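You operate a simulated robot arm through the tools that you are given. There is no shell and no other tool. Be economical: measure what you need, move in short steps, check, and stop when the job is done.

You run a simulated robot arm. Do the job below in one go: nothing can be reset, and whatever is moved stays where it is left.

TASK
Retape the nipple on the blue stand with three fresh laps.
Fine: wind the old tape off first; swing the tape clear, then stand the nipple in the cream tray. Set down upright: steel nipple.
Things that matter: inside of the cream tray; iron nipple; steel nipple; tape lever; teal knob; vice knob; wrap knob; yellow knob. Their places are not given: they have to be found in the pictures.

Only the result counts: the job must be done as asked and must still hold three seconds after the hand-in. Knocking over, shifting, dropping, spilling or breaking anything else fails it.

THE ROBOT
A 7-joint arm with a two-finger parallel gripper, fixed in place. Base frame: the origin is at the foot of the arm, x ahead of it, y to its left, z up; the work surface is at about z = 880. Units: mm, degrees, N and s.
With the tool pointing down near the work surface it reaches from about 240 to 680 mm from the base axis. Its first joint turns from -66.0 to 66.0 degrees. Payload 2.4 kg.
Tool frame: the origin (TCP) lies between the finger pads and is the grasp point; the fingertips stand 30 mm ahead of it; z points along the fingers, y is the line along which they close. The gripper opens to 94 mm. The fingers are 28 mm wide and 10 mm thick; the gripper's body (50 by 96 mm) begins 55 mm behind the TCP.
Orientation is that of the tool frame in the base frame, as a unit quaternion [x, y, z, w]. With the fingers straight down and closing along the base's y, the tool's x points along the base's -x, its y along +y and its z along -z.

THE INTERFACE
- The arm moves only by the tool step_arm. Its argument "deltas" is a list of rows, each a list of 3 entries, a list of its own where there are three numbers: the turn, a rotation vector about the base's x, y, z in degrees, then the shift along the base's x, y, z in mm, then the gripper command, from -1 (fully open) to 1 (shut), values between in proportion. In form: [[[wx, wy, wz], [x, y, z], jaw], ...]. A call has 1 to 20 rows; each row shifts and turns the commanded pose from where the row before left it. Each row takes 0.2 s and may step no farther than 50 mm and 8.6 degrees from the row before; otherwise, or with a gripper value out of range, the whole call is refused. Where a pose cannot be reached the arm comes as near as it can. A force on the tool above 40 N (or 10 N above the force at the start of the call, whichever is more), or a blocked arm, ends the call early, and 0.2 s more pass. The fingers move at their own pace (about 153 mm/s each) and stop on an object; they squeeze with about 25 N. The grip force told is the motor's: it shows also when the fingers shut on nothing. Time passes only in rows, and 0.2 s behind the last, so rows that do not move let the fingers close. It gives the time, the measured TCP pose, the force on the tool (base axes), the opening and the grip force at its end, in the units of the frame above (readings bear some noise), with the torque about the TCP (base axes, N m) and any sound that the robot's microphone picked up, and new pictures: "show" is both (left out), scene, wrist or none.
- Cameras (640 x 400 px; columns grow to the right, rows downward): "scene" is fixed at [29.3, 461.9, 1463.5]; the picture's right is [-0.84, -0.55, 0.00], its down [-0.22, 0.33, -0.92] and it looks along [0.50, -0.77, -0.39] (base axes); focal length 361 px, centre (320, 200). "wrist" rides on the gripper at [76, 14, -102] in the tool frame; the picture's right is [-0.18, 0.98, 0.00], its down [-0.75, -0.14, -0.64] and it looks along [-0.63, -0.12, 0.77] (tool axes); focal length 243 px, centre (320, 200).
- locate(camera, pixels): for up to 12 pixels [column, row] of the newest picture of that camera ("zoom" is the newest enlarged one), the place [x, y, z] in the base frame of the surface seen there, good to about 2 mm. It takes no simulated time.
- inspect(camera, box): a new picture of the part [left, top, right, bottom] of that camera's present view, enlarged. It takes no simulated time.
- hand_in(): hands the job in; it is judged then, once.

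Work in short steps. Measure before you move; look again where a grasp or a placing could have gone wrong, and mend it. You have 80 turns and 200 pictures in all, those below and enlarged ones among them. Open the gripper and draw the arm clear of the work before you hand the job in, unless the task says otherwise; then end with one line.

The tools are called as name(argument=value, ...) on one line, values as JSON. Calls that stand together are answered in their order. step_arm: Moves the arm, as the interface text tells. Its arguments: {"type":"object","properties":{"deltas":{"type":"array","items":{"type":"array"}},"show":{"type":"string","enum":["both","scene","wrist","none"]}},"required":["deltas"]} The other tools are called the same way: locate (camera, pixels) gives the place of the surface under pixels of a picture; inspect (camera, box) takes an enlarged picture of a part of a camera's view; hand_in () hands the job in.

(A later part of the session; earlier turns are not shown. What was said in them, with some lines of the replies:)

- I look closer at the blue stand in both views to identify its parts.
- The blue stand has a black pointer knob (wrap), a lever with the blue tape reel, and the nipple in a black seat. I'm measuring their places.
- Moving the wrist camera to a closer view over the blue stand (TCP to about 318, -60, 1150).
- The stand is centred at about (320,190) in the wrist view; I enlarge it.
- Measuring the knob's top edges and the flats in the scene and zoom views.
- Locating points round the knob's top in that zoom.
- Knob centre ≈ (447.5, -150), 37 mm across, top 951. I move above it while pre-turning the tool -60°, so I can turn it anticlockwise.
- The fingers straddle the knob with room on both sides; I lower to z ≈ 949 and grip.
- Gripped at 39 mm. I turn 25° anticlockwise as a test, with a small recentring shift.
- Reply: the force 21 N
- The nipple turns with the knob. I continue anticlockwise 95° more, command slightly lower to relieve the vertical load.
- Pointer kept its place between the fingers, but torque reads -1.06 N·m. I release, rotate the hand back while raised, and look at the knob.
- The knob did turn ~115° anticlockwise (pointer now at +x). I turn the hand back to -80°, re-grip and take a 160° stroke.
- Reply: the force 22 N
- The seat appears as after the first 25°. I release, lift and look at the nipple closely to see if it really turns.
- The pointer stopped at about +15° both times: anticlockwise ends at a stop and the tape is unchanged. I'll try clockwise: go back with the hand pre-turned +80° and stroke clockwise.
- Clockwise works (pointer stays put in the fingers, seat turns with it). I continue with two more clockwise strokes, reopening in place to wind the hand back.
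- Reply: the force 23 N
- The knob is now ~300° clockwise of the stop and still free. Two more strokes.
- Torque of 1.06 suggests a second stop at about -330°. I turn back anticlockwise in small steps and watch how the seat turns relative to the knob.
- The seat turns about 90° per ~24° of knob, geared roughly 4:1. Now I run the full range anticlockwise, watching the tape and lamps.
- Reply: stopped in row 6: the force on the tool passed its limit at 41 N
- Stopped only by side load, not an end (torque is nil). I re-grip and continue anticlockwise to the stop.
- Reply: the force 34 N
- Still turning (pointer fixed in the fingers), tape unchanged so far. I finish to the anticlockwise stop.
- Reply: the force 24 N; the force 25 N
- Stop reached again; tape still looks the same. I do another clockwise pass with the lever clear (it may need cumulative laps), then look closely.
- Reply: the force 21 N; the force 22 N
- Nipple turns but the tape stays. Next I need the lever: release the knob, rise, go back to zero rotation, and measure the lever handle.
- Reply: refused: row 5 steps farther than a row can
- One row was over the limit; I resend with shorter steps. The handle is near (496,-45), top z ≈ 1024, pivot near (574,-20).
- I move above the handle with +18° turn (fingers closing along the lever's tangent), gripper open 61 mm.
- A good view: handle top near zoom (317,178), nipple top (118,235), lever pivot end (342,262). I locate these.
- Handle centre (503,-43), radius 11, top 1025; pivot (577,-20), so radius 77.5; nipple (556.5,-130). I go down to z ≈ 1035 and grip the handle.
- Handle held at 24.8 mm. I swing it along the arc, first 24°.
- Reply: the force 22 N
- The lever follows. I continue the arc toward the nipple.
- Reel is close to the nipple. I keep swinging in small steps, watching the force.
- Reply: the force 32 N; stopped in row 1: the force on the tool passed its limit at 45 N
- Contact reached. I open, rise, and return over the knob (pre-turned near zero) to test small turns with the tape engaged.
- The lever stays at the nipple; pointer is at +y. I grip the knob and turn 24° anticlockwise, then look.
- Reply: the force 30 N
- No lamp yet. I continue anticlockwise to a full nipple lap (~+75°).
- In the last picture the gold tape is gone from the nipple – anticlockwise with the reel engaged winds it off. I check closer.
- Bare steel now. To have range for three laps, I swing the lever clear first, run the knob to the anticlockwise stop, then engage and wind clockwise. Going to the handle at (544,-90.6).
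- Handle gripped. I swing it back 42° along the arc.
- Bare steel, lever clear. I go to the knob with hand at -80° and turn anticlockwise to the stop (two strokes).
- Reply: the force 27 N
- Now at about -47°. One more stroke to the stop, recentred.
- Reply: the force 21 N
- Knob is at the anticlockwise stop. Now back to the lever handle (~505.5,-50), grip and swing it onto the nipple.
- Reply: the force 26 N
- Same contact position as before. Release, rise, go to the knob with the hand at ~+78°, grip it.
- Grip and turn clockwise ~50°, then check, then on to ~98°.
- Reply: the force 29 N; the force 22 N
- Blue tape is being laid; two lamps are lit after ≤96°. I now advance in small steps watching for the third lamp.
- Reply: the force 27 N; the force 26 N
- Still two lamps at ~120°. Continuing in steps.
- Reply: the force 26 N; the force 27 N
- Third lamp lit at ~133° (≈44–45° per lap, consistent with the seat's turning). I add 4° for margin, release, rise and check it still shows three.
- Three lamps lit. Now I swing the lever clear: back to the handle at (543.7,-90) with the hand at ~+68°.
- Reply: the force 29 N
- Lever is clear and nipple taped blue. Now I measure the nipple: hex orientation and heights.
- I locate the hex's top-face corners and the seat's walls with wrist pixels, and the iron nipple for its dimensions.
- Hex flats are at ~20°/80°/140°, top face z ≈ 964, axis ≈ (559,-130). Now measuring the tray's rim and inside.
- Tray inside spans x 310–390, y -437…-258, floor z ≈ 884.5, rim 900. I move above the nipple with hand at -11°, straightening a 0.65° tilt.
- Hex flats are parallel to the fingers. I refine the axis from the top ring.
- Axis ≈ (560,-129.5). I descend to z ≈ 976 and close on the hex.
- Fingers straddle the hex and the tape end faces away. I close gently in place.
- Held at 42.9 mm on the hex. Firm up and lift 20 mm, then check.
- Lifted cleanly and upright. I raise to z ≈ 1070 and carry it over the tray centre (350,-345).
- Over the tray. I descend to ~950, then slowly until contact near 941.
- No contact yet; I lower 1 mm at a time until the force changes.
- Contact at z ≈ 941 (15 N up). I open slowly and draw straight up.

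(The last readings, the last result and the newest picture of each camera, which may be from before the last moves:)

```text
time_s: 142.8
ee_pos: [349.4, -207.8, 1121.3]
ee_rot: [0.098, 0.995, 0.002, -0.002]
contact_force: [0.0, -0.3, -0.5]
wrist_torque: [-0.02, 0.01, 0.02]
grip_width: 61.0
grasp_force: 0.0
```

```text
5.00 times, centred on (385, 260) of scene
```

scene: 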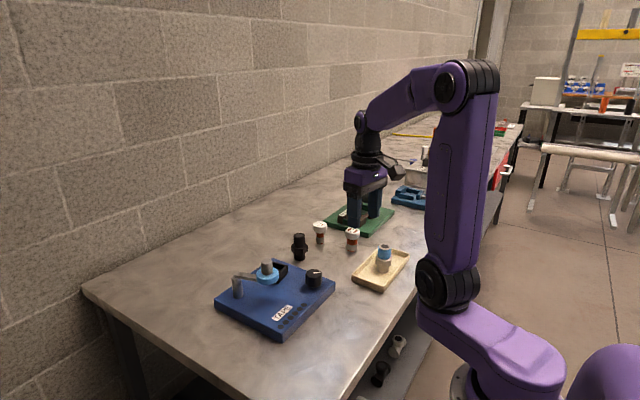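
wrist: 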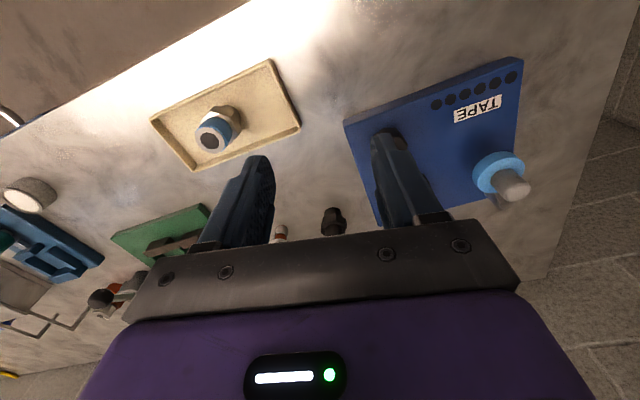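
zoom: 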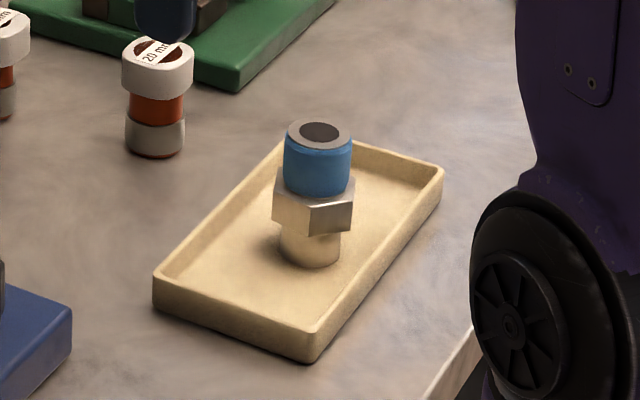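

The steel nipple stands upright in the tray with fresh blue tape, the lever is clear and nothing else has moved; the gripper is open and away. Opening it fully before handing in.

step_arm(deltas=[[[0, 0, 0], [0, 0, 40], -1], [[0, 0, 0], [0, 0, 0], -1], [[0, 0, 0], [0, 0, 0], -1]], show="scene")

hand_in()

```text
time_s: 143.6
ee_pos: [350.3, -210.8, 1159.7]
ee_rot: [0.098, 0.995, 0.002, -0.002]
contact_force: [0.2, 0.3, 0.0]
wrist_torque: [0.03, -0.03, 0.0]
grip_width: 94.2
grasp_force: 0.1
```

scene: 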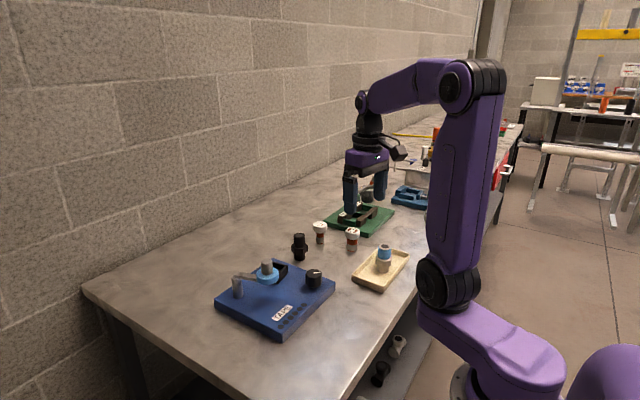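

```text
The job is handed in.
```

I wound the old tape off, put three fresh laps on (three lamps lit on the stand), swung the tape lever clear, stood the steel nipple upright in the cream tray, and handed the job in.
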